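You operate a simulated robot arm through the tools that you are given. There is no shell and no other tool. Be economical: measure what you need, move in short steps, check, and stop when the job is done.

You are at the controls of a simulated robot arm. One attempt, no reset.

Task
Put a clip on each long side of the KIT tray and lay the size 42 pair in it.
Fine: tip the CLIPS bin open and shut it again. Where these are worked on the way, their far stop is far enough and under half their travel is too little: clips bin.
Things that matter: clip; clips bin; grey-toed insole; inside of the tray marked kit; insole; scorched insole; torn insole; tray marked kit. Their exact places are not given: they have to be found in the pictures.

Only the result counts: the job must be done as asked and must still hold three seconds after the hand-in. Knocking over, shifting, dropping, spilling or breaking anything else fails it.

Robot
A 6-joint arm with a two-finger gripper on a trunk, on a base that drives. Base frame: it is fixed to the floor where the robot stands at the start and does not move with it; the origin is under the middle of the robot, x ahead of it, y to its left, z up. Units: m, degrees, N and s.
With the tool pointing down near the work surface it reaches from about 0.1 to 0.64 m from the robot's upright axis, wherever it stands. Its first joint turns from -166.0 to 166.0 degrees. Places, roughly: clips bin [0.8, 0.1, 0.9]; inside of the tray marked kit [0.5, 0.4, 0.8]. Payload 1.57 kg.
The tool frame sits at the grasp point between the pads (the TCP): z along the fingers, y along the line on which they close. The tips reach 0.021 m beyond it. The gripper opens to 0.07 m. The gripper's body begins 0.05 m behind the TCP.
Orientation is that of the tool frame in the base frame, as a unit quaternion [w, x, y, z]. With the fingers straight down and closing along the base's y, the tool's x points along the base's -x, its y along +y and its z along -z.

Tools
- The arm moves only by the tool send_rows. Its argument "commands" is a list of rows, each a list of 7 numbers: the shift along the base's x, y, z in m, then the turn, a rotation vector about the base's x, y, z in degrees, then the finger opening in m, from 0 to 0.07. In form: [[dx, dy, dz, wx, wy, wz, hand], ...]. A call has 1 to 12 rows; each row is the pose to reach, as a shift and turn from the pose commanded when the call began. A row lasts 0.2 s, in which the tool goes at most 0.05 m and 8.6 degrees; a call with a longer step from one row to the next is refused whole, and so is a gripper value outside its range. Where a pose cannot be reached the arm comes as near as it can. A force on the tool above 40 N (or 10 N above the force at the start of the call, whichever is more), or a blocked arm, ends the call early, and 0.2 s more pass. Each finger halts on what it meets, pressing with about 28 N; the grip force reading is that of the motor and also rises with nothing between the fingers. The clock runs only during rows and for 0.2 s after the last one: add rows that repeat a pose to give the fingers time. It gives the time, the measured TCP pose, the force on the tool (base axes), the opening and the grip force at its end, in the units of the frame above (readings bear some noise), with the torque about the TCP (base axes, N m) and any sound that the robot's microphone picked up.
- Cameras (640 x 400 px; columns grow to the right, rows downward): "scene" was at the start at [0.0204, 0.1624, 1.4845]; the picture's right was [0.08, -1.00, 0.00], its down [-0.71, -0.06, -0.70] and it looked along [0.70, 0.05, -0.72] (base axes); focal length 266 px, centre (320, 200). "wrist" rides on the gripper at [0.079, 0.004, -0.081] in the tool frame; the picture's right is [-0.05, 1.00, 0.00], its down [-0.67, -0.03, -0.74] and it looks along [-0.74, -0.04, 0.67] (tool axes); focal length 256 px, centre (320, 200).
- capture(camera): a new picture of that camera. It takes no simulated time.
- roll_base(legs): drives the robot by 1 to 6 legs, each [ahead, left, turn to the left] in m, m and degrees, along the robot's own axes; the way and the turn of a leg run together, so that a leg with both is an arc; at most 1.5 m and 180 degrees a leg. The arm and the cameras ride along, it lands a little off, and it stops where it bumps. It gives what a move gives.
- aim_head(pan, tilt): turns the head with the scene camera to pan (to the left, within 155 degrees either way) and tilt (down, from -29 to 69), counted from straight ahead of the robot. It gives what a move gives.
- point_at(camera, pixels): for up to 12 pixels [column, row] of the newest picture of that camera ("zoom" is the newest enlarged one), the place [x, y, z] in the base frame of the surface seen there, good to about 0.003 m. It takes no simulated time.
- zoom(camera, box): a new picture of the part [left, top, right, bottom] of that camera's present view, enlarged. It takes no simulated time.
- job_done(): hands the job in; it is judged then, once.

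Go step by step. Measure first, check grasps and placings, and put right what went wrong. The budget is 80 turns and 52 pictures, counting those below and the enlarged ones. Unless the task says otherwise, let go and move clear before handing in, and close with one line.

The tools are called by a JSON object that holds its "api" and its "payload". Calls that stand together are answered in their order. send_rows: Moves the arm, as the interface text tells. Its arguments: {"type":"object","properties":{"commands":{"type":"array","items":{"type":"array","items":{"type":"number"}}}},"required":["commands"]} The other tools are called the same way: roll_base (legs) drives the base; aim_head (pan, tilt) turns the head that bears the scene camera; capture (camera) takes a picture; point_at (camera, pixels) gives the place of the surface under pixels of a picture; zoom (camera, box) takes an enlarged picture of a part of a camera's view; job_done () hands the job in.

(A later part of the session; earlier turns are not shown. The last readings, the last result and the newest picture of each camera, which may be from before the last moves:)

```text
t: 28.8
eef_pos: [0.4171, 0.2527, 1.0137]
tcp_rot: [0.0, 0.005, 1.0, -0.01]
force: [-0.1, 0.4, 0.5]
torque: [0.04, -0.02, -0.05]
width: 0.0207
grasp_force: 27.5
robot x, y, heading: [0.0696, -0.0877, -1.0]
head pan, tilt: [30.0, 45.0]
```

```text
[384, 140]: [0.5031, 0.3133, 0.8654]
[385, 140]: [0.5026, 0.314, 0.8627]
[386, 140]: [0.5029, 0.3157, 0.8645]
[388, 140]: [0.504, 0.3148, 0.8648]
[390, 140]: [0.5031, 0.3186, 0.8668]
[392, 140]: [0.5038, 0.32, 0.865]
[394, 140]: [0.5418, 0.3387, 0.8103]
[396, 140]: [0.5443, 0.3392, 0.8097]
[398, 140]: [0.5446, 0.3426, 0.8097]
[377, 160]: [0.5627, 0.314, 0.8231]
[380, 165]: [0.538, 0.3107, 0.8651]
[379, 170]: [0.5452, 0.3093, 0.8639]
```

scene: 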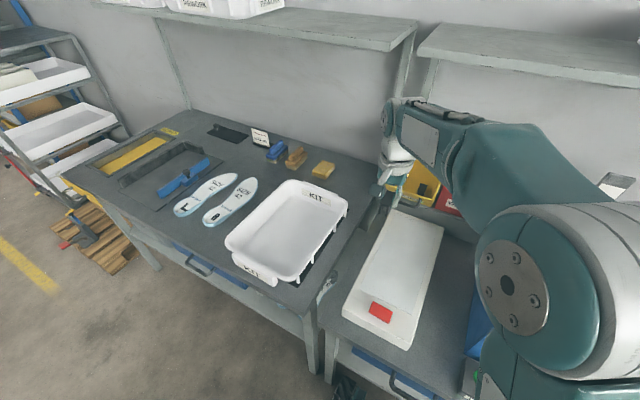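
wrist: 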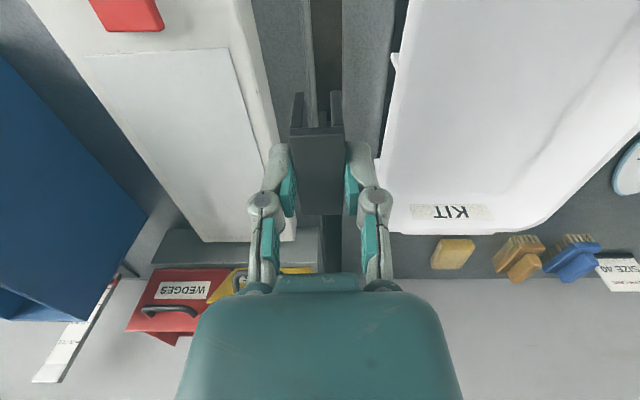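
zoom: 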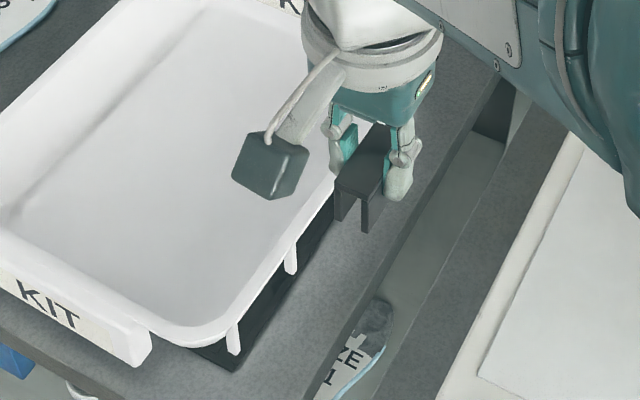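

Rim centre at x=0.5 is y≈0.3168 (rim 0.0095 wide), top z 0.8647, with a yaw of about −1.4°. I'll align and hover just above.

{"api": "send_rows", "payload": {"commands": [[0.028, 0.021, 0, 0.6, 0, -0.4, 0], [0.056, 0.042, 0, 1.1, 0, -0.8, 0], [0.083, 0.0641, -0.02, 1.1, 0, -0.8, 0], [0.083, 0.0641, -0.06, 1.1, 0, -0.8, 0], [0.083, 0.0641, -0.093, 1.1, 0, -0.8, 0], [0.083, 0.0641, -0.093, 1.1, 0, -0.8, 0]]}}

{"api": "zoom", "payload": {"camera": "wrist", "box": [260, 50, 380, 130]}}

```text
t: 30.2
eef_pos: [0.498, 0.3157, 0.9238]
tcp_rot: [0.0, 0.012, 1.0, -0.002]
force: [0.1, 0.5, -0.5]
torque: [0.01, 0.03, 0.02]
width: 0.021
grasp_force: 28.0
robot x, y, heading: [0.0699, -0.0853, -0.9]
head pan, tilt: [30.0, 45.0]
```

```text
5.00 times, centred on (320, 90) of wrist
```

zoom: 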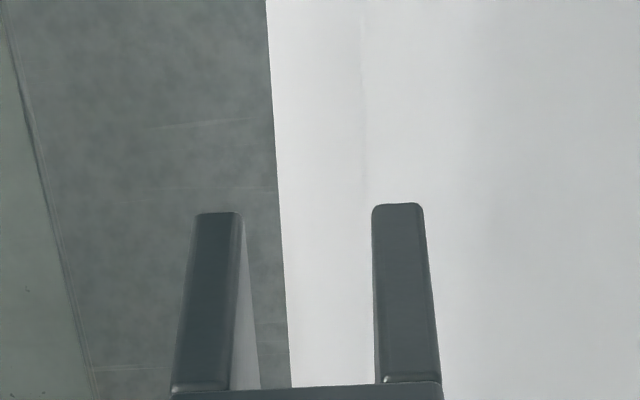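

Image geometry and point readings agree: rim centre about 1 mm further in +y. I'll correct and press down gently.

{"api": "send_rows", "payload": {"commands": [[0.001, 0.0011, -0.01, 0, 0, 0, 0], [0.001, 0.0011, -0.017, 0, 0, 0, 0], [0.001, 0.0011, -0.022, 0, 0, 0, 0], [0.001, 0.0011, -0.027, 0, 0, 0, 0], [0.001, 0.0011, -0.032, 0, 0, 0, 0], [0.001, 0.0011, -0.037, 0, 0, 0, 0]]}}

```text
t: 31.6
eef_pos: [0.4998, 0.3164, 0.8863]
tcp_rot: [0.0, 0.011, 1.0, -0.002]
force: [0.3, 3.9, 2.2]
torque: [0.18, 0.03, -0.05]
width: 0.0206
grasp_force: 27.7
robot x, y, heading: [0.0699, -0.0866, -1.1]
head pan, tilt: [30.0, 45.0]
```

The clip has slid over the rim by about 17 mm with only small forces. Continuing to seat it.

{"api": "send_rows", "payload": {"commands": [[0, 0.0004, -0.004, 0, 0, 0, 0], [0, 0.0006, -0.008, 0, 0, 0, 0], [0, 0.0006, -0.011, 0, 0, 0, 0], [0, 0.0006, -0.014, 0, 0, 0, 0], [0, 0.0006, -0.016, 0, 0, 0, 0]]}}

{"api": "capture", "payload": {"camera": "wrist"}}

```text
t: 32.8
eef_pos: [0.4998, 0.3167, 0.871]
tcp_rot: [0.001, 0.011, 1.0, -0.001]
force: [-1.1, -0.3, 20.7]
torque: [0.0, -0.1, -0.07]
width: 0.021
grasp_force: 28.0
robot x, y, heading: [0.072, -0.0875, -0.6]
head pan, tilt: [30.0, 45.0]
```

```text
16 pictures are left
```

wrist: 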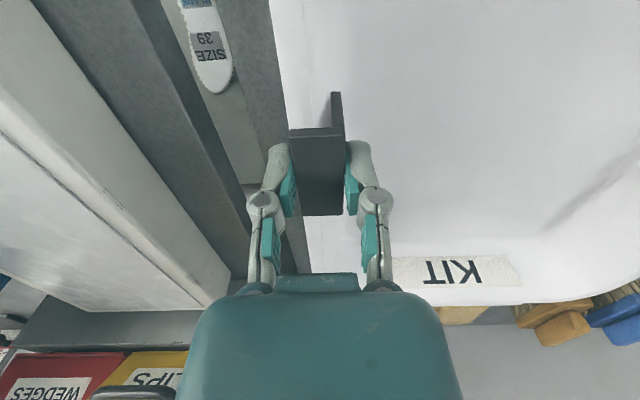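

20.7 N upward and the expected height: it is seated. I'll release, rise and look.

{"api": "send_rows", "payload": {"commands": [[0, 0, 0.001, 0, 0, 0, 0.034], [0, 0, 0.001, 0, 0, 0, 0.034], [0, 0, 0.02, 0, 0, 0, 0.034], [0, 0, 0.06, 0, 0, 0, 0.034], [0, 0, 0.11, 0, 0, 0, 0.034], [0, 0, 0.16, 0, 0, 0, 0.034], [0, -0.04, 0.2, 0, 0, 0, 0.034], [0.03, -0.08, 0.21, 0, 0, 0, 0.034], [0.06, -0.12, 0.21, 0, 0, 0, 0.034], [0.08, -0.16, 0.21, 0, 0, 0, 0.034], [0.1, -0.2, 0.2, 0, 0, 0, 0.034]]}}

{"api": "zoom", "payload": {"camera": "scene", "box": [215, 150, 465, 310]}}

```text
refused: row 7 steps farther than a row can; nothing moved
```

```text
2.50 times, centred on (340, 230) of scene
```

zoom: 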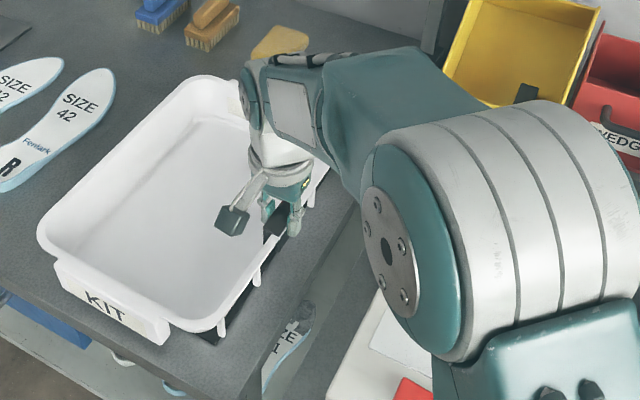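

The call was refused because of one long step. I'll resend with shorter steps.

{"api": "send_rows", "payload": {"commands": [[0, 0, 0.001, 0, 0, 0, 0.034], [0, 0, 0.001, 0, 0, 0, 0.034], [0, 0, 0.02, 0, 0, 0, 0.034], [0, 0, 0.06, 0, 0, 0, 0.034], [0, 0, 0.1, 0, 0, 0, 0.034], [0, 0, 0.14, 0, 0, 0, 0.034], [0.01, -0.035, 0.17, 0, 0, 0, 0.034], [0.03, -0.075, 0.18, 0, 0, 0, 0.034], [0.05, -0.115, 0.19, 0, 0, 0, 0.034], [0.07, -0.155, 0.2, 0, 0, 0, 0.034], [0.1, -0.19, 0.21, 0, 0, 0, 0.034], [0.1, -0.2, 0.21, 0, 0, 0, 0.034]]}}

{"api": "zoom", "payload": {"camera": "scene", "box": [215, 150, 465, 310]}}

{"api": "capture", "payload": {"camera": "wrist"}}

```text
t: 35.4
eef_pos: [0.5979, 0.1149, 1.0792]
tcp_rot: [-0.001, 0.012, 1.0, -0.003]
force: [-1.1, 0.3, -0.3]
torque: [-0.03, 0.0, 0.04]
width: 0.034
grasp_force: 0.1
robot x, y, heading: [0.0676, -0.0893, -1.0]
head pan, tilt: [30.0, 45.0]
```

```text
2.50 times, centred on (340, 230) of scene
```

zoom: 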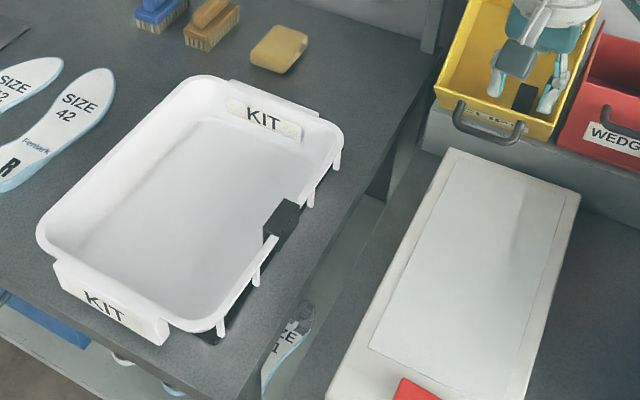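

```text
13 pictures are left
```

wrist: 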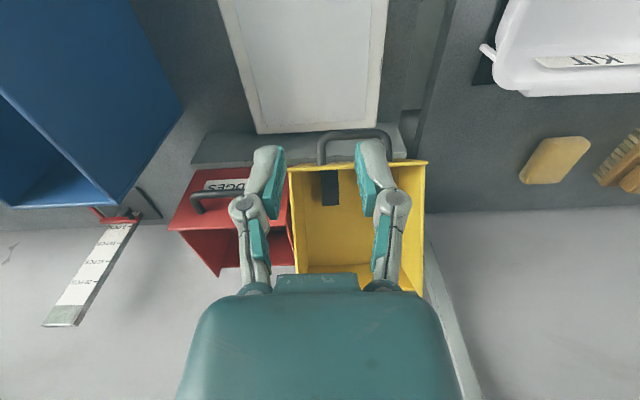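

Clip one sits on the right rim. Now I'll measure the remaining clip in the bin at (330,187).

{"api": "point_at", "payload": {"camera": "wrist", "pixels": [[324, 202], [336, 202], [330, 203], [324, 175], [336, 175], [330, 188], [330, 215], [330, 240]]}}

```text
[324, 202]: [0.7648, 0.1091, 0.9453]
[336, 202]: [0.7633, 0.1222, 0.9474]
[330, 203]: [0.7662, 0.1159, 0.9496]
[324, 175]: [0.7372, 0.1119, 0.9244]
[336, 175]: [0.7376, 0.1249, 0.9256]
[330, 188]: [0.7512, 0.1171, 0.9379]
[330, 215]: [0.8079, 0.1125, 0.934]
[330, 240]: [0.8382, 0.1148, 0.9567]
```

Clip unchanged at (0.7475, 0.117, 0.9345). Same grasp as before.

{"api": "send_rows", "payload": {"commands": [[0.01, 0.001, 0.0, 0, -7.6, 0, 0.032], [0.02, 0.002, 0.0, 0, -15.2, 0, 0.032], [0.03, 0.0025, -0.01, 0, -22.8, 0, 0.03], [0.05, 0.0025, -0.02, 0, -30.4, 0, 0.03], [0.07, 0.0025, -0.044, 0, -38, 0, 0.03], [0.094, 0.0025, -0.074, 0, -38, 0, 0.03], [0.094, 0.0025, -0.074, 0, -38, 0, 0.03]]}}

```text
t: 37.0
eef_pos: [0.6947, 0.118, 1.0046]
tcp_rot: [0.325, 0.012, 0.946, 0.001]
force: [0.2, 0.2, -0.3]
torque: [-0.02, 0.01, -0.01]
width: 0.0296
grasp_force: 0.1
robot x, y, heading: [0.0708, -0.0875, -1.0]
head pan, tilt: [30.0, 45.0]
```

{"api": "send_rows", "payload": {"commands": [[0.014, -0.0005, -0.018, 0, 0, 0, 0.03], [0.028, -0.0005, -0.036, 0, 0, 0, 0.03], [0.041, -0.0005, -0.053, 0, 0, 0, 0.03], [0.053, -0.0005, -0.07, 0, 0, 0, 0.03], [0.053, -0.0005, -0.07, 0, 0, 0, 0.03], [0.053, -0.0005, -0.07, 0, 0, 0, 0], [0.053, -0.0005, -0.07, 0, 0, 0, 0], [0.053, -0.0005, -0.07, 0, 0, 0, 0]]}}

```text
t: 38.8
eef_pos: [0.7473, 0.1191, 0.9384]
tcp_rot: [0.325, 0.011, 0.946, 0.002]
force: [0.3, -0.7, 1.2]
torque: [-0.02, 0.02, 0.04]
width: 0.0208
grasp_force: 28.0
robot x, y, heading: [0.0667, -0.0888, -0.8]
head pan, tilt: [30.0, 45.0]
```

Second clip gripped (0.0208). I'll retreat along the tool axis and bring the tool upright.

{"api": "send_rows", "payload": {"commands": [[-0.008, 0, 0.01, 0, 0, 0, 0], [-0.025, 0, 0.032, 0, 0, 0, 0], [-0.046, 0, 0.058, 0, 0, 0, 0], [-0.068, 0, 0.087, 0, 0, 0, 0], [-0.095, 0, 0.12, 0, 0, 0, 0], [-0.13, 0, 0.13, 0, 7.6, 0, 0], [-0.165, 0.01, 0.14, 0, 15.2, 0, 0], [-0.2, 0.02, 0.15, 0, 22.8, 0, 0], [-0.235, 0.03, 0.16, 0, 30.4, 0, 0], [-0.27, 0.04, 0.17, 0, 38, 0, 0], [-0.3, 0.04, 0.18, 0, 38, 0, 0]]}}

{"api": "roll_base", "payload": {"legs": [[-0.1, 0, 0], [0, 0.64, 0], [0.06, 0, 0]]}}

{"api": "aim_head", "payload": {"pan": 0, "tilt": 60}}

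{"api": "capture", "payload": {"camera": "scene"}}

```text
t: 41.2
eef_pos: [0.4461, 0.1588, 1.1154]
tcp_rot: [-0.001, 0.012, 1.0, -0.001]
force: [-0.5, -0.1, 0.1]
torque: [-0.01, 0.0, 0.03]
width: 0.021
grasp_force: 28.0
robot x, y, heading: [0.0654, -0.0873, -1.1]
head pan, tilt: [30.0, 45.0]
```

```text
t: 46.1
eef_pos: [0.4145, 0.7807, 1.1186]
tcp_rot: [0.001, 0.019, 1.0, -0.001]
force: [0.2, -0.8, 0.7]
torque: [0.05, 0.0, 0.01]
width: 0.0206
grasp_force: 27.7
robot x, y, heading: [0.0366, 0.5386, -1.5]
head pan, tilt: [30.0, 45.0]
```

```text
t: 47.0
eef_pos: [0.4107, 0.7638, 1.1222]
tcp_rot: [0.001, 0.019, 1.0, 0.005]
force: [-0.2, -0.3, 0.5]
torque: [0.02, 0.01, -0.01]
width: 0.0208
grasp_force: 27.5
robot x, y, heading: [0.0331, 0.5375, -1.7]
head pan, tilt: [0.0, 60.0]
```

```text
12 pictures are left
```

scene: 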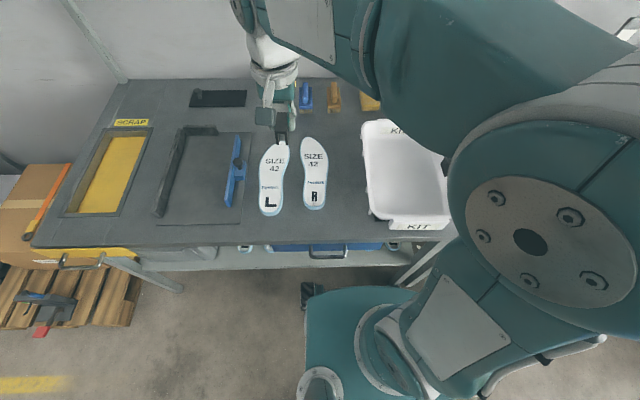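

I'm now in front of the left table. I'll sample the tray's left rim near x≈0.5.

{"api": "point_at", "payload": {"camera": "scene", "pixels": [[364, 170], [365, 170], [366, 170], [367, 170], [368, 170], [370, 170], [372, 170], [363, 150], [365, 150], [367, 150], [368, 190], [370, 190]]}}

{"api": "send_rows", "payload": {"commands": [[0, -0.035, 0, 0, 0, 0, 0], [0, -0.07, -0.02, 0, 0, 0, 0], [0, -0.105, -0.04, 0, 0, 0, 0], [0, -0.14, -0.06, 0, 0, 0, 0], [0, -0.15, -0.09, 0, 0, 0, 0], [0, -0.15, -0.1, 0, 0, 0, 0]]}}

{"api": "capture", "payload": {"camera": "wrist"}}

```text
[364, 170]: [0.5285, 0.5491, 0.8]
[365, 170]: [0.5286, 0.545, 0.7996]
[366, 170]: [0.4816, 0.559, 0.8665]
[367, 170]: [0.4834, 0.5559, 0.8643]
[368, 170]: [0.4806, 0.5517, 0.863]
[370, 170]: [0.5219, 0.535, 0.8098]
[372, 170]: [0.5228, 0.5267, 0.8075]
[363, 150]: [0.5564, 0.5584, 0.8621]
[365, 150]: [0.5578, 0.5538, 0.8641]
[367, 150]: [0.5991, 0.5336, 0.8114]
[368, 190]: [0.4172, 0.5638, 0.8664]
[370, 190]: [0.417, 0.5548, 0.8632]
```

```text
t: 48.4
eef_pos: [0.4104, 0.6156, 1.0219]
tcp_rot: [0.001, 0.019, 1.0, 0.006]
force: [-0.5, 0.6, -0.1]
torque: [-0.03, 0.02, 0.01]
width: 0.0212
grasp_force: 27.9
robot x, y, heading: [0.0343, 0.5412, -1.7]
head pan, tilt: [0.0, 60.0]
```

```text
11 pictures are left
```

wrist: 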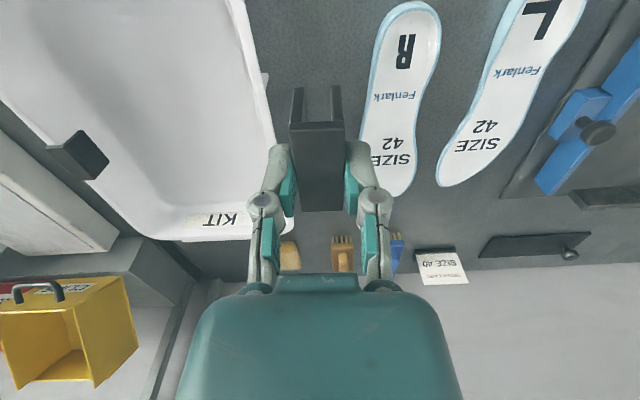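

Sampling the left rim near rows 110 and 130, and finding the rib at (265,80).

{"api": "point_at", "payload": {"camera": "wrist", "pixels": [[254, 110], [256, 110], [258, 110], [260, 110], [262, 110], [264, 110], [265, 110], [266, 110], [267, 110], [268, 110], [269, 110], [271, 110]]}}

{"api": "point_at", "payload": {"camera": "wrist", "pixels": [[260, 135], [262, 135], [264, 135], [266, 135], [268, 135], [270, 135], [271, 135], [272, 135], [273, 135], [274, 135], [266, 78], [268, 76]]}}

{"api": "point_at", "payload": {"camera": "wrist", "pixels": [[236, 30], [240, 30], [242, 30], [244, 30], [246, 30], [248, 30], [249, 30], [250, 30], [251, 30], [252, 30], [253, 30], [255, 30]]}}

```text
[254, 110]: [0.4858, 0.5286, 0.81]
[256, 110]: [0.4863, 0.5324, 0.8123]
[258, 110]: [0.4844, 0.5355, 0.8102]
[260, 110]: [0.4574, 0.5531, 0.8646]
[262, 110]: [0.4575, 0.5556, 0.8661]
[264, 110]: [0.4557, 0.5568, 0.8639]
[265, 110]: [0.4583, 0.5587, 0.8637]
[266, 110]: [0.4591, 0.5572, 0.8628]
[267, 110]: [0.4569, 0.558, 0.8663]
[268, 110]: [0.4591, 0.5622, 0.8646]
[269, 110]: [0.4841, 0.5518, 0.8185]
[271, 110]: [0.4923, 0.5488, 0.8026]
```

```text
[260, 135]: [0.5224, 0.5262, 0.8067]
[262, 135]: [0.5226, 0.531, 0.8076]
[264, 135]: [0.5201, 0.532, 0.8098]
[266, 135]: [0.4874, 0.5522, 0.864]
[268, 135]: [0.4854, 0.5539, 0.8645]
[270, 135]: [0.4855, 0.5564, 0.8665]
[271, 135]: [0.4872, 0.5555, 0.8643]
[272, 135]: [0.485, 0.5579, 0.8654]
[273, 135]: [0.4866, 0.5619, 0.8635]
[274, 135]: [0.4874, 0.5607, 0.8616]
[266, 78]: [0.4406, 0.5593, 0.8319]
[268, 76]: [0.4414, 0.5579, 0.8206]
```

```text
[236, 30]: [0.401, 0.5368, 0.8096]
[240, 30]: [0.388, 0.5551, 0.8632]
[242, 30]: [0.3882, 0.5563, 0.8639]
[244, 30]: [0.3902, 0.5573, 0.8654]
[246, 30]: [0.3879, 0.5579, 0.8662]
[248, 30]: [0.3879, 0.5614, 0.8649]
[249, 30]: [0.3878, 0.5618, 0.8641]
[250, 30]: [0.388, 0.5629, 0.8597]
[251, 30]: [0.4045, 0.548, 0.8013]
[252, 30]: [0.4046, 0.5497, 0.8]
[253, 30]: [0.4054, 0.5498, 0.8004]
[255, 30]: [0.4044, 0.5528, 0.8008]
```

Left rim centre at x=0.5 is y≈0.556. I'll align and hover.

{"api": "send_rows", "payload": {"commands": [[0.03, -0.02, 0, -0.4, 0, 0.4, 0], [0.06, -0.04, 0, -0.7, 0, 0.8, 0], [0.0896, -0.0596, -0.01, -0.7, 0, 0.8, 0], [0.0896, -0.0596, -0.05, -0.7, 0, 0.8, 0], [0.0896, -0.0596, -0.096, -0.7, 0, 0.8, 0], [0.0896, -0.0596, -0.096, -0.7, 0, 0.8, 0]]}}

{"api": "zoom", "payload": {"camera": "wrist", "box": [260, 50, 380, 130]}}

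```text
t: 49.8
eef_pos: [0.5006, 0.5569, 0.9263]
tcp_rot: [0.001, 0.011, 1.0, -0.001]
force: [0.6, -0.1, 0.5]
torque: [0.01, -0.01, -0.04]
width: 0.0206
grasp_force: 28.4
robot x, y, heading: [0.0322, 0.5384, -1.5]
head pan, tilt: [0.0, 60.0]
```

```text
5.00 times, centred on (320, 90) of wrist
```

zoom: 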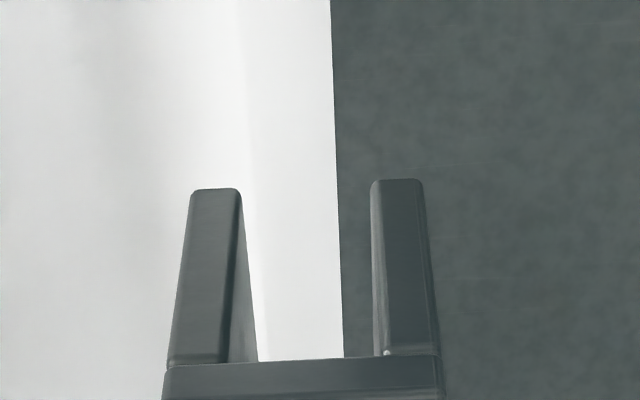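

The image shows the rim centre at about column 294 versus the ideal ~313, so shift −0.0018 in y, then lower.

{"api": "send_rows", "payload": {"commands": [[0, -0.0018, -0.01, 0, 0, 0, 0], [0, -0.0018, -0.017, 0, 0, 0, 0], [0, -0.0018, -0.022, 0, 0, 0, 0], [0, -0.0018, -0.027, 0, 0, 0, 0], [0, -0.0018, -0.032, 0, 0, 0, 0], [0, -0.0018, -0.037, 0, 0, 0, 0]]}}

```text
t: 51.2
eef_pos: [0.4999, 0.5534, 0.889]
tcp_rot: [0.001, 0.011, 1.0, -0.001]
force: [-0.3, -4.2, 1.5]
torque: [-0.15, -0.02, -0.08]
width: 0.0209
grasp_force: 28.3
robot x, y, heading: [0.0342, 0.5387, -1.9]
head pan, tilt: [0.0, 60.0]
```

Over the rim, with a mirrored small lateral force. Seating it fully.

{"api": "send_rows", "payload": {"commands": [[0, -0.0004, -0.004, 0, 0, 0, 0], [0, -0.0006, -0.008, 0, 0, 0, 0], [0, -0.0006, -0.012, 0, 0, 0, 0], [0, -0.0006, -0.015, 0, 0, 0, 0], [0, -0.0006, -0.0175, 0, 0, 0, 0]]}}

```text
t: 52.4
eef_pos: [0.5003, 0.5537, 0.8726]
tcp_rot: [0.002, 0.011, 1.0, -0.001]
force: [-2.5, -1.7, 12.5]
torque: [-0.08, -0.14, -0.05]
width: 0.0208
grasp_force: 27.7
robot x, y, heading: [0.0352, 0.5438, -1.6]
head pan, tilt: [0.0, 60.0]
```

Seated (12.5 N). Release, rise and move over the insoles for a close look.

{"api": "send_rows", "payload": {"commands": [[0, 0, 0.001, 0, 0, 0, 0.034], [0, 0, 0.001, 0, 0, 0, 0.034], [0, 0, 0.02, 0, 0, 0, 0.034], [0, 0, 0.06, 0, 0, 0, 0.034], [-0.02, 0.02, 0.1, 0, 0, 0, 0.034], [-0.04, 0.055, 0.12, 0, 0, 0, 0.05], [-0.06, 0.09, 0.13, 0, 0, 0, 0.07], [-0.08, 0.125, 0.14, 0, 0, 0, 0.07], [-0.1, 0.16, 0.15, 0, 0, 0, 0.07], [-0.12, 0.19, 0.16, 0, 0, 0, 0.07], [-0.14, 0.2, 0.17, 0, 0, 0, 0.07]]}}

{"api": "capture", "payload": {"camera": "wrist"}}

{"api": "capture", "payload": {"camera": "scene"}}

```text
t: 54.8
eef_pos: [0.3606, 0.7545, 1.0423]
tcp_rot: [0.001, 0.012, 1.0, 0.0]
force: [-0.2, -0.5, -0.4]
torque: [-0.02, 0.01, -0.01]
width: 0.0698
grasp_force: 0.1
robot x, y, heading: [0.0284, 0.5384, -1.4]
head pan, tilt: [0.0, 60.0]
```

```text
9 pictures are left
```

wrist: 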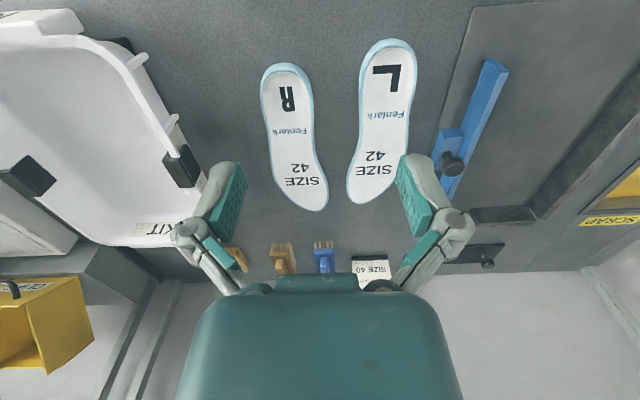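

```text
8 pictures are left
```

scene: 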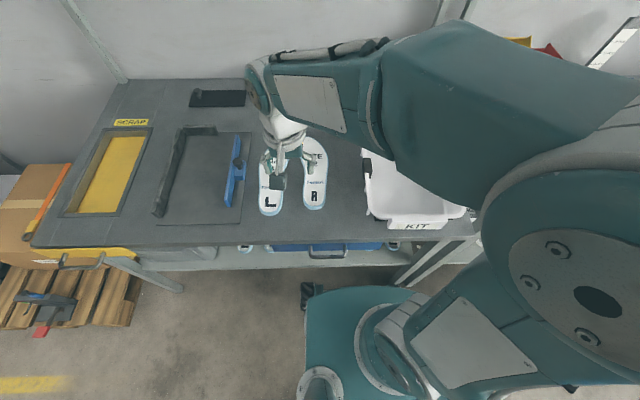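

Both clips sit on the rims. Measuring insole outlines now: R waist around row 125, L waist around row 120.

{"api": "point_at", "payload": {"camera": "wrist", "pixels": [[285, 65], [264, 95], [310, 95], [267, 125], [313, 125], [270, 145], [318, 145], [275, 170], [327, 180], [317, 209], [240, 125], [290, 125]]}}

{"api": "point_at", "payload": {"camera": "wrist", "pixels": [[388, 41], [361, 80], [416, 75], [360, 105], [413, 105], [357, 125], [410, 125], [352, 145], [406, 145], [348, 180], [396, 180], [365, 203]]}}

{"api": "point_at", "payload": {"camera": "wrist", "pixels": [[265, 125], [269, 125], [312, 125], [310, 125], [315, 125], [361, 105], [412, 105], [415, 105], [178, 165], [60, 80], [110, 200], [90, 130]]}}

```text
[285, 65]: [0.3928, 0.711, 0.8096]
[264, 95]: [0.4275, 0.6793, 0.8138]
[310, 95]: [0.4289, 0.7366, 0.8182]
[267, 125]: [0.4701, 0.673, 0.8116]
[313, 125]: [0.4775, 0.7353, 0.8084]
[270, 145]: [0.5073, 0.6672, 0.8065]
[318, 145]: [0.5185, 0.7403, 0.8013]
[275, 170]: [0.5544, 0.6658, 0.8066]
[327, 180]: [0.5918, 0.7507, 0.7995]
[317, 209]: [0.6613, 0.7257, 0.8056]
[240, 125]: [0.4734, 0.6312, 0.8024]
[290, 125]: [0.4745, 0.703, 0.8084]
```

```text
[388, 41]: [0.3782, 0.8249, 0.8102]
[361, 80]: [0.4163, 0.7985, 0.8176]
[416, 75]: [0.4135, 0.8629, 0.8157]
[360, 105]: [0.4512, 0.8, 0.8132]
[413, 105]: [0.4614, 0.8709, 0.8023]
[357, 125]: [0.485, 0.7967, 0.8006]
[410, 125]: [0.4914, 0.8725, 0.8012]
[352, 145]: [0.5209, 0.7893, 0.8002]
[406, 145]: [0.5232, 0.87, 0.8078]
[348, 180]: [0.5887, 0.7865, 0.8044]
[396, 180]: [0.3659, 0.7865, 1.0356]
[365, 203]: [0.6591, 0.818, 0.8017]
```

```text
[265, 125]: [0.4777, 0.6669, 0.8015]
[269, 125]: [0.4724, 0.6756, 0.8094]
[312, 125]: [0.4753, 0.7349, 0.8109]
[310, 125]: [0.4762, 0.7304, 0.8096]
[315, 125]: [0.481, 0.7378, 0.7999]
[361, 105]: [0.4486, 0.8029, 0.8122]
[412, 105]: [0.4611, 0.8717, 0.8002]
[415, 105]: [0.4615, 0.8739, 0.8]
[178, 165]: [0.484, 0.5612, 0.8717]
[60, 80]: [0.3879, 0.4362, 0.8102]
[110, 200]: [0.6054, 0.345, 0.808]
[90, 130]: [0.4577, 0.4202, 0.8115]
```

The insoles are about 0.06–0.068 wide at the heel, close to the 0.07 opening, so I'll zoom for exact grip spots.

{"api": "zoom", "payload": {"camera": "wrist", "box": [250, 30, 430, 142]}}

{"api": "point_at", "payload": {"camera": "zoom", "pixels": [[42, 160], [222, 160], [42, 220], [222, 220], [50, 270], [225, 270], [392, 120], [594, 120], [393, 180], [590, 180], [388, 240], [580, 240]]}}

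```text
3.56 times, centred on (340, 86) of wrist
```

zoom: 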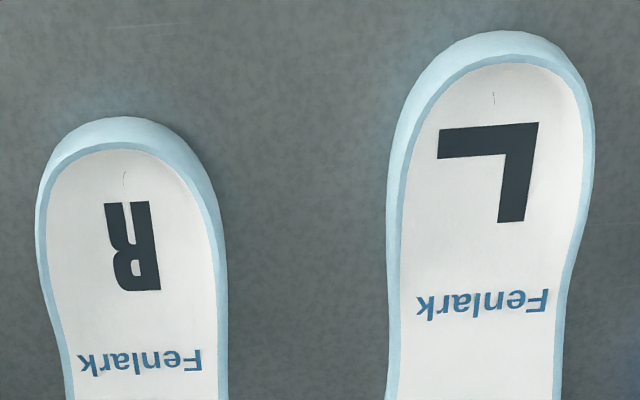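

```text
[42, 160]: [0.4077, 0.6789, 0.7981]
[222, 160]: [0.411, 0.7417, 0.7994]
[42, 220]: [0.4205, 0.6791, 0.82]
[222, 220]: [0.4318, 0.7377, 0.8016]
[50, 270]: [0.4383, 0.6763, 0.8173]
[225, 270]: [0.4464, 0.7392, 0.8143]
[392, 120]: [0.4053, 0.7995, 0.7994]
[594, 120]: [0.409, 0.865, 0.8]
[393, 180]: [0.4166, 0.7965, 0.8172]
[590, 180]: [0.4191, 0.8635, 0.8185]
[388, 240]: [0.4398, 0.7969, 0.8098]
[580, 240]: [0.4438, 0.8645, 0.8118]
```

The waists are about 0.062 (R) and 0.067 (L) wide — graspable. Before that, I'll measure the tray's inner floor extents.

{"api": "point_at", "payload": {"camera": "wrist", "pixels": [[60, 15], [60, 25], [60, 35], [60, 45], [60, 55], [110, 30], [110, 45], [110, 60], [110, 75], [130, 60], [145, 90], [40, 60]]}}

{"api": "point_at", "payload": {"camera": "wrist", "pixels": [[120, 205], [120, 215], [120, 222], [120, 230], [120, 238], [140, 200], [140, 210], [140, 220], [140, 230], [140, 240], [160, 200], [100, 210]]}}

```text
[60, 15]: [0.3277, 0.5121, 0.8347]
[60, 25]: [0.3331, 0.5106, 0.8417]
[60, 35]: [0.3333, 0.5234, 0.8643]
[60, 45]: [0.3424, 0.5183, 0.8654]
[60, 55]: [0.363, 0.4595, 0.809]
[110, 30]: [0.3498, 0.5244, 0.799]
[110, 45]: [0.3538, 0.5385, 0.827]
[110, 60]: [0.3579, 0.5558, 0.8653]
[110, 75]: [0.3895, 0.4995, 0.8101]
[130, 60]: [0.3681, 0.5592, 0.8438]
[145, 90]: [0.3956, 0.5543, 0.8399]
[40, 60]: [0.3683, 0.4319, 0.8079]
```

```text
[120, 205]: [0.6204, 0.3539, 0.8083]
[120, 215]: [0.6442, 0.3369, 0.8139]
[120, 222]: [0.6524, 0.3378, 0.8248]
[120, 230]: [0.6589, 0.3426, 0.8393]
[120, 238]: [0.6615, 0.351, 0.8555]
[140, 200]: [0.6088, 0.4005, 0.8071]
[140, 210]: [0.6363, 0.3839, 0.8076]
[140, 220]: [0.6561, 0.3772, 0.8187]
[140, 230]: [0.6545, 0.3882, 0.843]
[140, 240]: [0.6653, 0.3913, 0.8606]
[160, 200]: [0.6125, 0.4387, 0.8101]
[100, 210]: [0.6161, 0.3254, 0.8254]
```

The tray floor spans x≈0.355–0.648, y≈0.345–0.535: room for both. I'll go down over R's waist at (0.475, 0.704).

{"api": "send_rows", "payload": {"commands": [[0.038, -0.017, -0.02, 0, 0, 0, 0.07], [0.076, -0.034, -0.04, 0, 0, 0, 0.07], [0.1144, -0.0505, -0.05, 0, 0, 0, 0.07], [0.1144, -0.0505, -0.1, 0, 0, 0, 0.07], [0.1144, -0.0505, -0.15, 0, 0, 0, 0.07], [0.1144, -0.0505, -0.185, 0, 0, 0, 0.07], [0.1144, -0.0505, -0.185, 0, 0, 0, 0.07]]}}

{"api": "capture", "payload": {"camera": "wrist"}}

```text
t: 56.4
eef_pos: [0.4736, 0.6995, 0.8558]
tcp_rot: [0.001, 0.012, 1.0, -0.002]
force: [0.1, 0.4, -0.4]
torque: [0.0, -0.01, -0.01]
width: 0.0698
grasp_force: 0.0
robot x, y, heading: [0.0297, 0.5384, -1.5]
head pan, tilt: [0.0, 60.0]
```

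```text
6 pictures are left
```

wrist: 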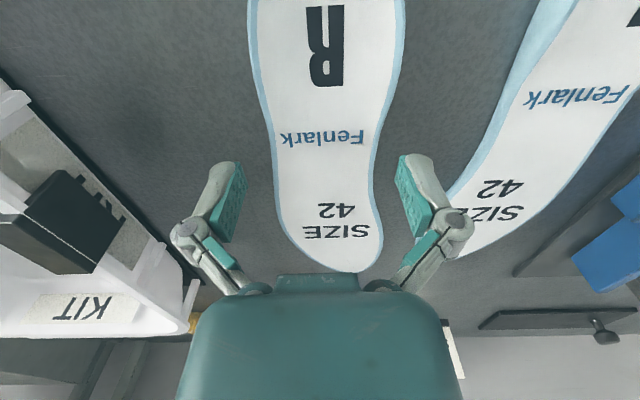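

Now closer: measuring R's and L's edges at the waist precisely.

{"api": "point_at", "payload": {"camera": "wrist", "pixels": [[263, 90], [395, 90], [268, 120], [384, 120], [272, 140], [377, 140], [276, 165], [374, 165], [320, 190], [320, 130], [278, 190], [375, 190]]}}

{"api": "point_at", "payload": {"camera": "wrist", "pixels": [[540, 20], [520, 65], [500, 110], [490, 130], [475, 160], [639, 70], [630, 85], [612, 110], [590, 140], [560, 180], [520, 90], [560, 90]]}}

```text
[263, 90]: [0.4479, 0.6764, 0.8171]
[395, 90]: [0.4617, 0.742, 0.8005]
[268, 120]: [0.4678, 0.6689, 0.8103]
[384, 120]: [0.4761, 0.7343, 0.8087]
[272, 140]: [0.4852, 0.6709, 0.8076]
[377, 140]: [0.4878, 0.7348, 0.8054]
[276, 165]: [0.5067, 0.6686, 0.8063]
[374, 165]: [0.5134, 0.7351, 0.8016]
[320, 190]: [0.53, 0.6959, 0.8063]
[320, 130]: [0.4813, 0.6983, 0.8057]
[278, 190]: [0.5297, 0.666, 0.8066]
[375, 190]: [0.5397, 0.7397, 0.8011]
```

```text
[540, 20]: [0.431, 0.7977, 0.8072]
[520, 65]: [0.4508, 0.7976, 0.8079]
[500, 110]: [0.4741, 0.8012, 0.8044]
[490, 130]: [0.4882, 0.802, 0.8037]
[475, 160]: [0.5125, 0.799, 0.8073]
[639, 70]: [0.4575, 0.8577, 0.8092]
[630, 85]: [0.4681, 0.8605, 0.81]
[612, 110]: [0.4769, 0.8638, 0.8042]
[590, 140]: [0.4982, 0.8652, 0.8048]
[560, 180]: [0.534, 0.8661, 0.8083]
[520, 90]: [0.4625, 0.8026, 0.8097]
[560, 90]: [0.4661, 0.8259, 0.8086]
```

R waist is y 0.6695–0.734 (centre 0.702), L waist 0.8005–0.8635. Lowering onto R and closing.

{"api": "send_rows", "payload": {"commands": [[0.002, 0.002, -0.01, 0, 0, 0, 0.07], [0.002, 0.002, -0.02, 0, 0, 0, 0.07], [0.002, 0.002, -0.028, 0, 0, 0, 0.07], [0.002, 0.002, -0.0335, 0, 0, 0, 0.07], [0.002, 0.002, -0.0335, 0, 0, 0, 0.03], [0.002, 0.002, -0.0335, 0, 0, 0, 0.03], [0.002, 0.002, -0.0335, 0, 0, 0, 0.03]]}}

```text
t: 57.9
eef_pos: [0.4764, 0.6908, 0.8297]
tcp_rot: [0.007, 0.013, 1.0, 0.007]
force: [3.6, 6.5, 27.6]
torque: [0.31, 0.29, 0.29]
width: 0.0
grasp_force: 26.3
robot x, y, heading: [0.0282, 0.5341, -1.7]
head pan, tilt: [0.0, 60.0]
stopped in row 7: the force on the tool passed its limit at 47 N (the readings are from after the stop); the commanded pose is now the measured one
```

The fingers closed past the insole and the tool was pushed up; I need to look.

{"api": "send_rows", "payload": {"commands": [[0, 0, 0.02, 0, 0, 0, 0], [-0.01, 0, 0.07, 0, 0, 0, 0], [-0.01, 0, 0.07, 0, 0, 0, 0.07], [-0.01, 0, 0.07, 0, 0, 0, 0.07]]}}

{"api": "capture", "payload": {"camera": "wrist"}}

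```text
refused: row 2 steps farther than a row can; nothing moved
```

```text
5 pictures are left
```

wrist: 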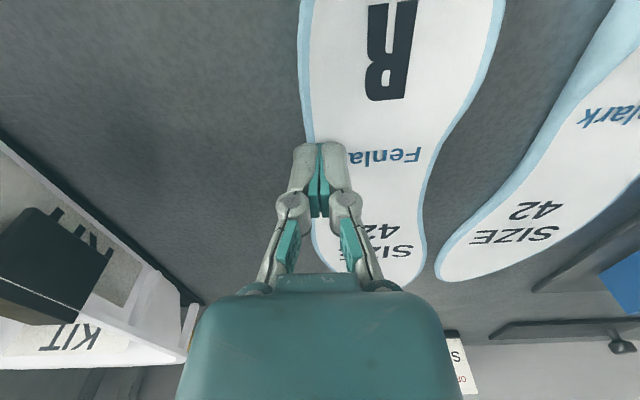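

The fingers slid over the thin, flared waist edge and ended on top of the insole; R only shifted a little. The heel is much taller (≈18 mm), so I'll grip there; measuring R's heel in this same picture.

{"api": "point_at", "payload": {"camera": "wrist", "pixels": [[300, 5], [303, 5], [308, 5], [502, 5], [498, 5], [494, 5], [300, 40], [305, 40], [490, 40], [484, 40], [307, 90], [468, 90]]}}

{"api": "point_at", "payload": {"camera": "wrist", "pixels": [[395, 5], [395, 40], [400, 100], [405, 283], [425, 240], [315, 245], [435, 150], [320, 5], [340, 5], [480, 5], [460, 5], [310, 5]]}}

{"api": "send_rows", "payload": {"commands": [[0, 0, 0.02, 0, 0, 0, 0], [0, 0, 0.06, 0, 0, 0, 0], [-0.02, 0.005, 0.09, 0, 0, 0, 0.07], [-0.055, 0.02, 0.09, 0, 0, 0, 0.07], [-0.055, 0.02, 0.09, 0, 0, 0, 0.07]]}}

```text
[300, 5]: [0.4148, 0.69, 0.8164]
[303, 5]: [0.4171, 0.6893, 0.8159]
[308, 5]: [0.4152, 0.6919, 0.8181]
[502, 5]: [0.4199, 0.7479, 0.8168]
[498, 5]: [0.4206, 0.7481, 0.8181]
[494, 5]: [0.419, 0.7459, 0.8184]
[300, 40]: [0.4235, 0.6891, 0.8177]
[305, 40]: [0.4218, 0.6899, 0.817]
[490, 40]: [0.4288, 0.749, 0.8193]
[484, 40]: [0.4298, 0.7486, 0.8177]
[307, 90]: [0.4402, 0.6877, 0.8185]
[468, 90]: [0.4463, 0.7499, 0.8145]
```

```text
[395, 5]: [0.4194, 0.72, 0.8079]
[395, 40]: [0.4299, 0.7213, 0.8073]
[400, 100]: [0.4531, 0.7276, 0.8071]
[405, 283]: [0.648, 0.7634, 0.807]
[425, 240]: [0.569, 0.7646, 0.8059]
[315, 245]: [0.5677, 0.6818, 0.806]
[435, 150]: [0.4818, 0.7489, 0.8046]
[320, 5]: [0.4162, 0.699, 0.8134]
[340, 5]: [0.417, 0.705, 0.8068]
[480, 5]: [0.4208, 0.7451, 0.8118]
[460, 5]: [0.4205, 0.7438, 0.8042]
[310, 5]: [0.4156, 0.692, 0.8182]
```

```text
t: 59.1
eef_pos: [0.4229, 0.7143, 0.9153]
tcp_rot: [0.003, 0.012, 1.0, 0.004]
force: [-0.5, 0.0, -0.1]
torque: [0.02, 0.0, -0.01]
width: 0.07
grasp_force: 0.0
robot x, y, heading: [0.0315, 0.5349, -1.9]
head pan, tilt: [0.0, 60.0]
```

R's heel now is y 0.689–0.749 (0.06 wide, rim z 0.818). I'll grip the heel at x≈0.435 with a slight yaw.

{"api": "send_rows", "payload": {"commands": [[0.012, 0.0047, -0.04, 0, 0, 3, 0.07], [0.012, 0.0047, -0.07, 0, 0, 3, 0.07], [0.012, 0.0047, -0.085, 0, 0, 3, 0.07], [0.012, 0.0047, -0.0932, 0, 0, 3, 0.07], [0.012, 0.0047, -0.0932, 0, 0, 3, 0.07]]}}

```text
t: 60.3
eef_pos: [0.4345, 0.7182, 0.8236]
tcp_rot: [0.002, -0.014, 1.0, 0.003]
force: [0.8, 0.4, -0.6]
torque: [0.0, 0.01, 0.01]
width: 0.0701
grasp_force: 0.0
robot x, y, heading: [0.027, 0.5366, -1.8]
head pan, tilt: [0.0, 60.0]
```

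Down beside the heel with no contact force. I'll close, then lift slightly.

{"api": "send_rows", "payload": {"commands": [[0, 0, -0.0005, 0, 0, 0, 0.05], [0, 0, -0.0005, 0, 0, 0, 0.05], [0, 0, -0.0005, 0, 0, 0, 0.05], [0, 0, -0.0005, 0, 0, 0, 0.05]]}}

```text
t: 61.3
eef_pos: [0.4341, 0.7192, 0.8233]
tcp_rot: [0.003, -0.014, 1.0, 0.005]
force: [-0.4, -3.4, 22.0]
torque: [-0.09, -0.18, -0.11]
width: 0.0666
grasp_force: 28.1
robot x, y, heading: [0.0276, 0.5361, -1.7]
head pan, tilt: [0.0, 60.0]
```

Stopped at width 0.0666 on the heel. I'll lift gently and check that it holds.

{"api": "send_rows", "payload": {"commands": [[0, 0, 0.003, 0, 0, 0, 0.05], [0, 0, 0.01, 0, 0, 0, 0.05], [0, 0, 0.03, 0, 0, 0, 0.05], [0, 0, 0.06, 0, 0, 0, 0.05], [0, 0, 0.08, 0, 0, 0, 0.05], [0, 0, 0.08, 0, 0, 0, 0.05]]}}

{"api": "capture", "payload": {"camera": "wrist"}}

```text
t: 62.7
eef_pos: [0.4329, 0.7187, 0.9025]
tcp_rot: [0.003, -0.013, 1.0, 0.003]
force: [0.7, 0.0, -0.2]
torque: [0.02, 0.04, -0.01]
width: 0.0666
grasp_force: 27.8
robot x, y, heading: [0.0302, 0.5409, -1.9]
head pan, tilt: [0.0, 60.0]
```

```text
4 pictures are left
```

wrist: 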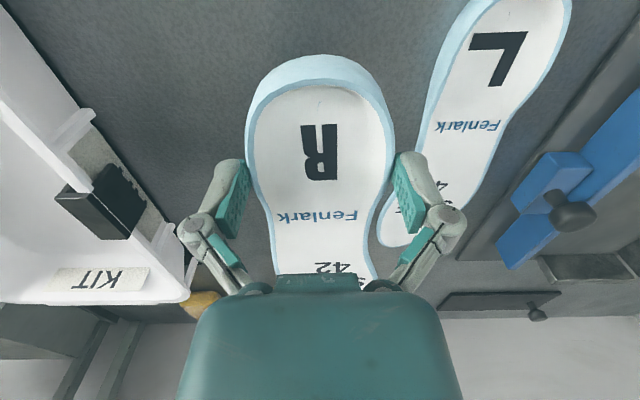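

R is held. I'll measure its attitude and extents in the grip from this picture.

{"api": "point_at", "payload": {"camera": "wrist", "pixels": [[320, 57], [320, 120], [320, 200], [325, 240], [325, 265], [247, 130], [393, 130], [255, 190], [383, 190], [275, 265], [370, 265], [320, 160]]}}

{"api": "point_at", "payload": {"camera": "wrist", "pixels": [[440, 60], [570, 20], [435, 75], [555, 50], [430, 100], [537, 100], [425, 120], [525, 120], [490, 40], [480, 100], [415, 150], [505, 150]]}}

```text
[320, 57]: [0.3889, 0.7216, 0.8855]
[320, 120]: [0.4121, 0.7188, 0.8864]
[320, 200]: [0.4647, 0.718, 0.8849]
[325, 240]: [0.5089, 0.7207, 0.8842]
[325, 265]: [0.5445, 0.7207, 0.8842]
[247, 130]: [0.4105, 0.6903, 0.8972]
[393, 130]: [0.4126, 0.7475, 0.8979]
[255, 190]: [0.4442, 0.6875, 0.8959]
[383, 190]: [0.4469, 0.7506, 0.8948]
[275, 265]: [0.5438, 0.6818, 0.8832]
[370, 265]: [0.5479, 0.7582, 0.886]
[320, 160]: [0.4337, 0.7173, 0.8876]
```

```text
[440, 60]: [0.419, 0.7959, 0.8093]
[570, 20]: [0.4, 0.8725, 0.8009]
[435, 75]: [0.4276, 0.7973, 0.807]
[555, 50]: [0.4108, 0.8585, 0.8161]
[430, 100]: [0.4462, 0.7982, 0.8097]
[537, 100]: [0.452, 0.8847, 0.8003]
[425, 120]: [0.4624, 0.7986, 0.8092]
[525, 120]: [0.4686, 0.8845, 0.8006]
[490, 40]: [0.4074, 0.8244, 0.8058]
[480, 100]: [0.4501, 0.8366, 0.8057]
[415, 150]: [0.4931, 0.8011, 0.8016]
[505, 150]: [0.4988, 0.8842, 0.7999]
```

The insole hangs level; its bottom is 0.0235 below the TCP. I'll carry it over the left rim to the right half of the tray, turning −7°.

{"api": "send_rows", "payload": {"commands": [[0, 0, 0.045, 0, 0, 0, 0.05], [0, -0.03, 0.07, 0, 0, 0, 0.05], [-0.003, -0.075, 0.075, 0, 0, -1, 0.05], [-0.006, -0.12, 0.075, 0, 0, -2, 0.05], [-0.009, -0.165, 0.075, 0, 0, -3, 0.05], [-0.012, -0.21, 0.075, 0, 0, -4, 0.05], [-0.015, -0.255, 0.075, 0, 0, -5, 0.05], [-0.018, -0.3, 0.075, 0, 0, -6, 0.05], [-0.02, -0.3257, 0.075, 0, 0, -7, 0.05], [-0.02, -0.3257, 0.04, 0, 0, -7, 0.05], [-0.02, -0.3257, 0.02, 0, 0, -7, 0.05], [-0.02, -0.3257, 0.02, 0, 0, -7, 0.05]]}}

```text
t: 65.3
eef_pos: [0.4129, 0.3951, 0.9235]
tcp_rot: [0.003, 0.047, 0.999, 0.004]
force: [-0.1, 0.5, -0.4]
torque: [-0.01, 0.04, 0.03]
width: 0.0665
grasp_force: 28.8
robot x, y, heading: [0.0328, 0.5362, -1.9]
head pan, tilt: [0.0, 60.0]
```

Positioned over the tray. Lowering R to the floor.

{"api": "send_rows", "payload": {"commands": [[0, -0.002, -0.03, 0, 0, 0, 0.05], [0, -0.002, -0.06, 0, 0, 0, 0.05], [0, -0.002, -0.078, 0, 0, 0, 0.05], [0, -0.002, -0.084, 0, 0, 0, 0.05], [0, -0.002, -0.0885, 0, 0, 0, 0.05], [0, -0.002, -0.0885, 0, 0, 0, 0.05]]}}

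```text
t: 66.7
eef_pos: [0.4137, 0.3901, 0.8346]
tcp_rot: [0.003, 0.046, 0.999, 0.003]
force: [0.2, 0.6, 0.2]
torque: [0.01, 0.04, 0.0]
width: 0.0663
grasp_force: 28.0
robot x, y, heading: [0.0274, 0.5377, -1.9]
head pan, tilt: [0.0, 60.0]
```

No contact, about 1–2 mm above the floor. Nudge, release and rise, then go over to L's heel.

{"api": "send_rows", "payload": {"commands": [[0, 0.002, -0.001, 0, 0, 0, 0.05], [0, 0.002, -0.001, 0, 0, 0, 0.07], [0, 0.002, -0.001, 0, 0, 0, 0.07], [0, 0.002, 0.01, 0, 0, 0, 0.07], [0, 0.002, 0.04, 0, 0, 0, 0.07], [0, 0.002, 0.085, 0, 0, 0, 0.07], [0, 0.03, 0.12, 0, 0, 0, 0.07], [0, 0.075, 0.13, 0, 0, 1.5, 0.07], [0, 0.12, 0.13, 0, 0, 3, 0.07], [0, 0.165, 0.13, 0, 0, 4, 0.07], [0, 0.21, 0.13, 0, 0, 4, 0.07], [0, 0.25, 0.13, 0, 0, 4, 0.07]]}}

```text
t: 69.3
eef_pos: [0.4153, 0.6419, 0.9618]
tcp_rot: [0.002, 0.013, 1.0, 0.003]
force: [1.1, -0.2, -0.6]
torque: [0.0, 0.02, 0.01]
width: 0.07
grasp_force: 0.0
robot x, y, heading: [0.0326, 0.5387, -1.8]
head pan, tilt: [0.0, 60.0]
```

R is released. I'll hover over L's heel and measure it closely, since clearance is only ~1.5 mm per side.

{"api": "send_rows", "payload": {"commands": [[0.005, 0.045, 0, 0, 0, 0, 0.07], [0.01, 0.09, 0, 0, 0, 0, 0.07], [0.01, 0.135, -0.02, 0, 0, 0, 0.07], [0.012, 0.17, -0.05, 0, 0, 0, 0.07], [0.012, 0.188, -0.085, 0, 0, 0, 0.07], [0.012, 0.188, -0.1, 0, 0, 0, 0.07], [0.012, 0.188, -0.1, 0, 0, 0, 0.07]]}}

{"api": "capture", "payload": {"camera": "wrist"}}

```text
t: 70.9
eef_pos: [0.4257, 0.8271, 0.8613]
tcp_rot: [0.003, 0.013, 1.0, 0.004]
force: [-0.5, -0.5, -1.1]
torque: [0.03, -0.03, -0.01]
width: 0.0699
grasp_force: 0.1
robot x, y, heading: [0.034, 0.5356, -1.8]
head pan, tilt: [0.0, 60.0]
```

```text
3 pictures are left
```

wrist: 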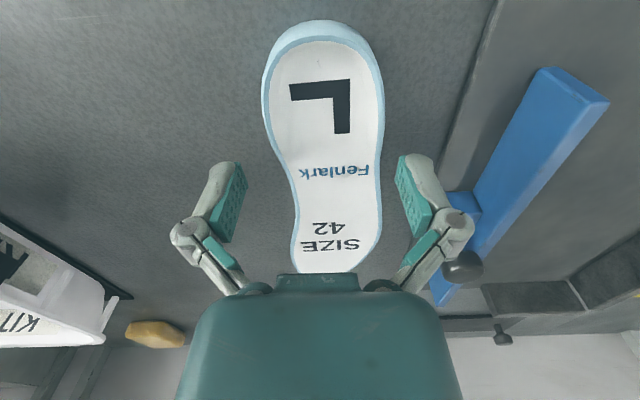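

Measuring L's heel edges around row 115, directly below the TCP.

{"api": "point_at", "payload": {"camera": "wrist", "pixels": [[262, 115], [264, 115], [266, 115], [269, 115], [386, 115], [384, 115], [382, 115], [379, 115], [263, 95], [266, 95], [384, 95], [381, 95]]}}

{"api": "point_at", "payload": {"camera": "wrist", "pixels": [[267, 130], [269, 130], [272, 130], [385, 130], [383, 130], [380, 130], [320, 22], [322, 18], [325, 115], [350, 265], [297, 240], [381, 225]]}}

```text
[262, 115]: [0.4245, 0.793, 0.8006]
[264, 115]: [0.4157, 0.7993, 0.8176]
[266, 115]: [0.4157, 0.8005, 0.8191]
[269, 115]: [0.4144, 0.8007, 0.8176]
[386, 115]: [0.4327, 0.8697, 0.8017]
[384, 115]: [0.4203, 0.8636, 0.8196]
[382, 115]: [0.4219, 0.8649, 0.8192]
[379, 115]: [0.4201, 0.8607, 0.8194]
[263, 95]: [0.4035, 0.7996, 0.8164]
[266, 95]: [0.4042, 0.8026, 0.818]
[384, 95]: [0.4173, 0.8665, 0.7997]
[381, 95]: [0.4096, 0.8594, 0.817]
```

```text
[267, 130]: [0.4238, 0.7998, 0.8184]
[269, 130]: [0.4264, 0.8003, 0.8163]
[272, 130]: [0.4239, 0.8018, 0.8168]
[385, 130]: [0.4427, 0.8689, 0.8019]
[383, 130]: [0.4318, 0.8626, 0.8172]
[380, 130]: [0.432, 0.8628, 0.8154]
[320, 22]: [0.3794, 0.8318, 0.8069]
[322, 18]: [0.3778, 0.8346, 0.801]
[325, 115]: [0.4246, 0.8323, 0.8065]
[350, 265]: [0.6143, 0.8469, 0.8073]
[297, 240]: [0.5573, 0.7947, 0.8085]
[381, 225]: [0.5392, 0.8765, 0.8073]
```

L's heel centre is about 2.5 mm further in +y than the TCP. Correct, descend, check contact.

{"api": "send_rows", "payload": {"commands": [[0.003, 0.0025, -0.015, 0, 0, 0, 0.07], [0.003, 0.0025, -0.027, 0, 0, 0, 0.07], [0.003, 0.0025, -0.034, 0, 0, 0, 0.07], [0.003, 0.0025, -0.0387, 0, 0, 0, 0.07], [0.003, 0.0025, -0.0387, 0, 0, 0, 0.07]]}}

```text
t: 72.1
eef_pos: [0.4302, 0.8311, 0.8243]
tcp_rot: [0.002, 0.012, 1.0, 0.004]
force: [-0.9, 0.3, -0.2]
torque: [-0.01, 0.01, 0.06]
width: 0.07
grasp_force: 0.1
robot x, y, heading: [0.0294, 0.5376, -1.9]
head pan, tilt: [0.0, 60.0]
```

No contact on the way down. Closing and lifting.

{"api": "send_rows", "payload": {"commands": [[0, 0, -0.001, 0, 0, 0, 0.05], [0, 0, -0.001, 0, 0, 0, 0.05], [0, 0, -0.001, 0, 0, 0, 0.05], [0, 0, 0.003, 0, 0, 0, 0.05], [0, 0, 0.01, 0, 0, 0, 0.05], [0, 0, 0.03, 0, 0, 0, 0.05], [0, 0, 0.065, 0, 0, 0, 0.05], [0, 0, 0.1, 0, 0, 0, 0.05], [0, 0, 0.13, 0, 0, 0, 0.05], [0, 0, 0.15, 0, 0, 0, 0.05]]}}

```text
t: 74.3
eef_pos: [0.4273, 0.8309, 0.9767]
tcp_rot: [0.003, 0.012, 1.0, 0.003]
force: [0.6, 0.4, -0.4]
torque: [0.01, 0.03, -0.01]
width: 0.0666
grasp_force: 27.7
robot x, y, heading: [0.0359, 0.5375, -1.9]
head pan, tilt: [0.0, 60.0]
```

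L held (0.0666). Carrying it over to the left half of the tray.

{"api": "send_rows", "payload": {"commands": [[0, -0.0425, 0, 0, 0, 0, 0.05], [0, -0.085, 0, 0, 0, 0, 0.05], [0, -0.1275, 0, 0, 0, -0.5, 0.05], [-0.002, -0.17, 0, 0, 0, -1, 0.05], [-0.004, -0.2125, 0, 0, 0, -1.5, 0.05], [-0.006, -0.255, 0, 0, 0, -2, 0.05], [-0.008, -0.2975, 0, 0, 0, -2.5, 0.05], [-0.01, -0.34, 0, 0, 0, -3, 0.05], [-0.01, -0.34, -0.03, 0, 0, -3, 0.05], [-0.01, -0.34, -0.06, 0, 0, -3, 0.05], [-0.01, -0.34, -0.06, 0, 0, -3, 0.05]]}}

{"api": "capture", "payload": {"camera": "wrist"}}

```text
t: 76.7
eef_pos: [0.4193, 0.4909, 0.9152]
tcp_rot: [0.003, 0.037, 0.999, 0.003]
force: [-0.2, 0.1, 0.0]
torque: [-0.02, 0.05, -0.02]
width: 0.0668
grasp_force: 27.9
robot x, y, heading: [0.0287, 0.537, -1.8]
head pan, tilt: [0.0, 60.0]
```

```text
2 pictures are left
```

wrist: 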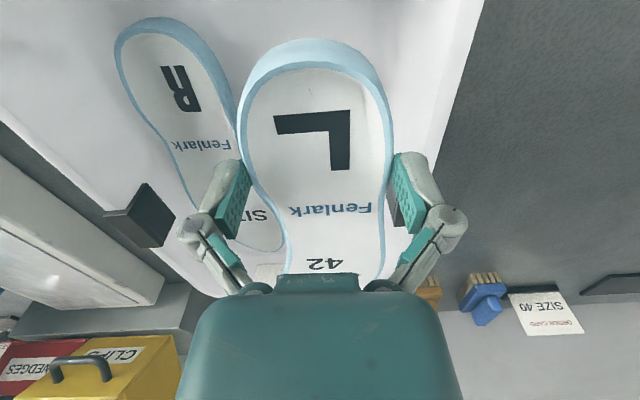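

R lies well in the tray. I'll check clearances between R, L and the left wall.

{"api": "point_at", "payload": {"camera": "wrist", "pixels": [[150, 20], [118, 60], [225, 80], [233, 105], [281, 235], [262, 249], [240, 150], [393, 150], [285, 260], [383, 260], [300, 43], [430, 150]]}}

```text
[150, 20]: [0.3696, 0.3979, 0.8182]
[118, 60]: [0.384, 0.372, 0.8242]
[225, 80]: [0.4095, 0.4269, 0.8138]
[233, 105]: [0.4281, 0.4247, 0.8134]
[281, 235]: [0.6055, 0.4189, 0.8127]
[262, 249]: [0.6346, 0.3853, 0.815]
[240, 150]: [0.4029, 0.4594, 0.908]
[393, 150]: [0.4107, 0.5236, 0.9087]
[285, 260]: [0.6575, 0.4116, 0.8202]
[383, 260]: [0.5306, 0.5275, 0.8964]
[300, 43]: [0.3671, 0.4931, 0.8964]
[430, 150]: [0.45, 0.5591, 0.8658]
```

R reaches y≈0.427, leaving room; I'll shift L by −5 mm away from the left wall and lower it.

{"api": "send_rows", "payload": {"commands": [[0, -0.005, -0.03, 0, 0, 0, 0.05], [0, -0.005, -0.055, 0, 0, 0, 0.05], [0, -0.005, -0.07, 0, 0, 0, 0.05], [0, -0.005, -0.077, 0, 0, 0, 0.05], [0, -0.005, -0.0815, 0, 0, 0, 0.05], [0, -0.005, -0.0815, 0, 0, 0, 0.05]]}}

```text
t: 78.1
eef_pos: [0.4181, 0.4881, 0.8348]
tcp_rot: [0.003, 0.039, 0.999, 0.003]
force: [-0.3, 0.5, -1.5]
torque: [-0.01, 0.04, -0.01]
width: 0.0669
grasp_force: 27.7
robot x, y, heading: [0.0279, 0.5354, -1.5]
head pan, tilt: [0.0, 60.0]
```

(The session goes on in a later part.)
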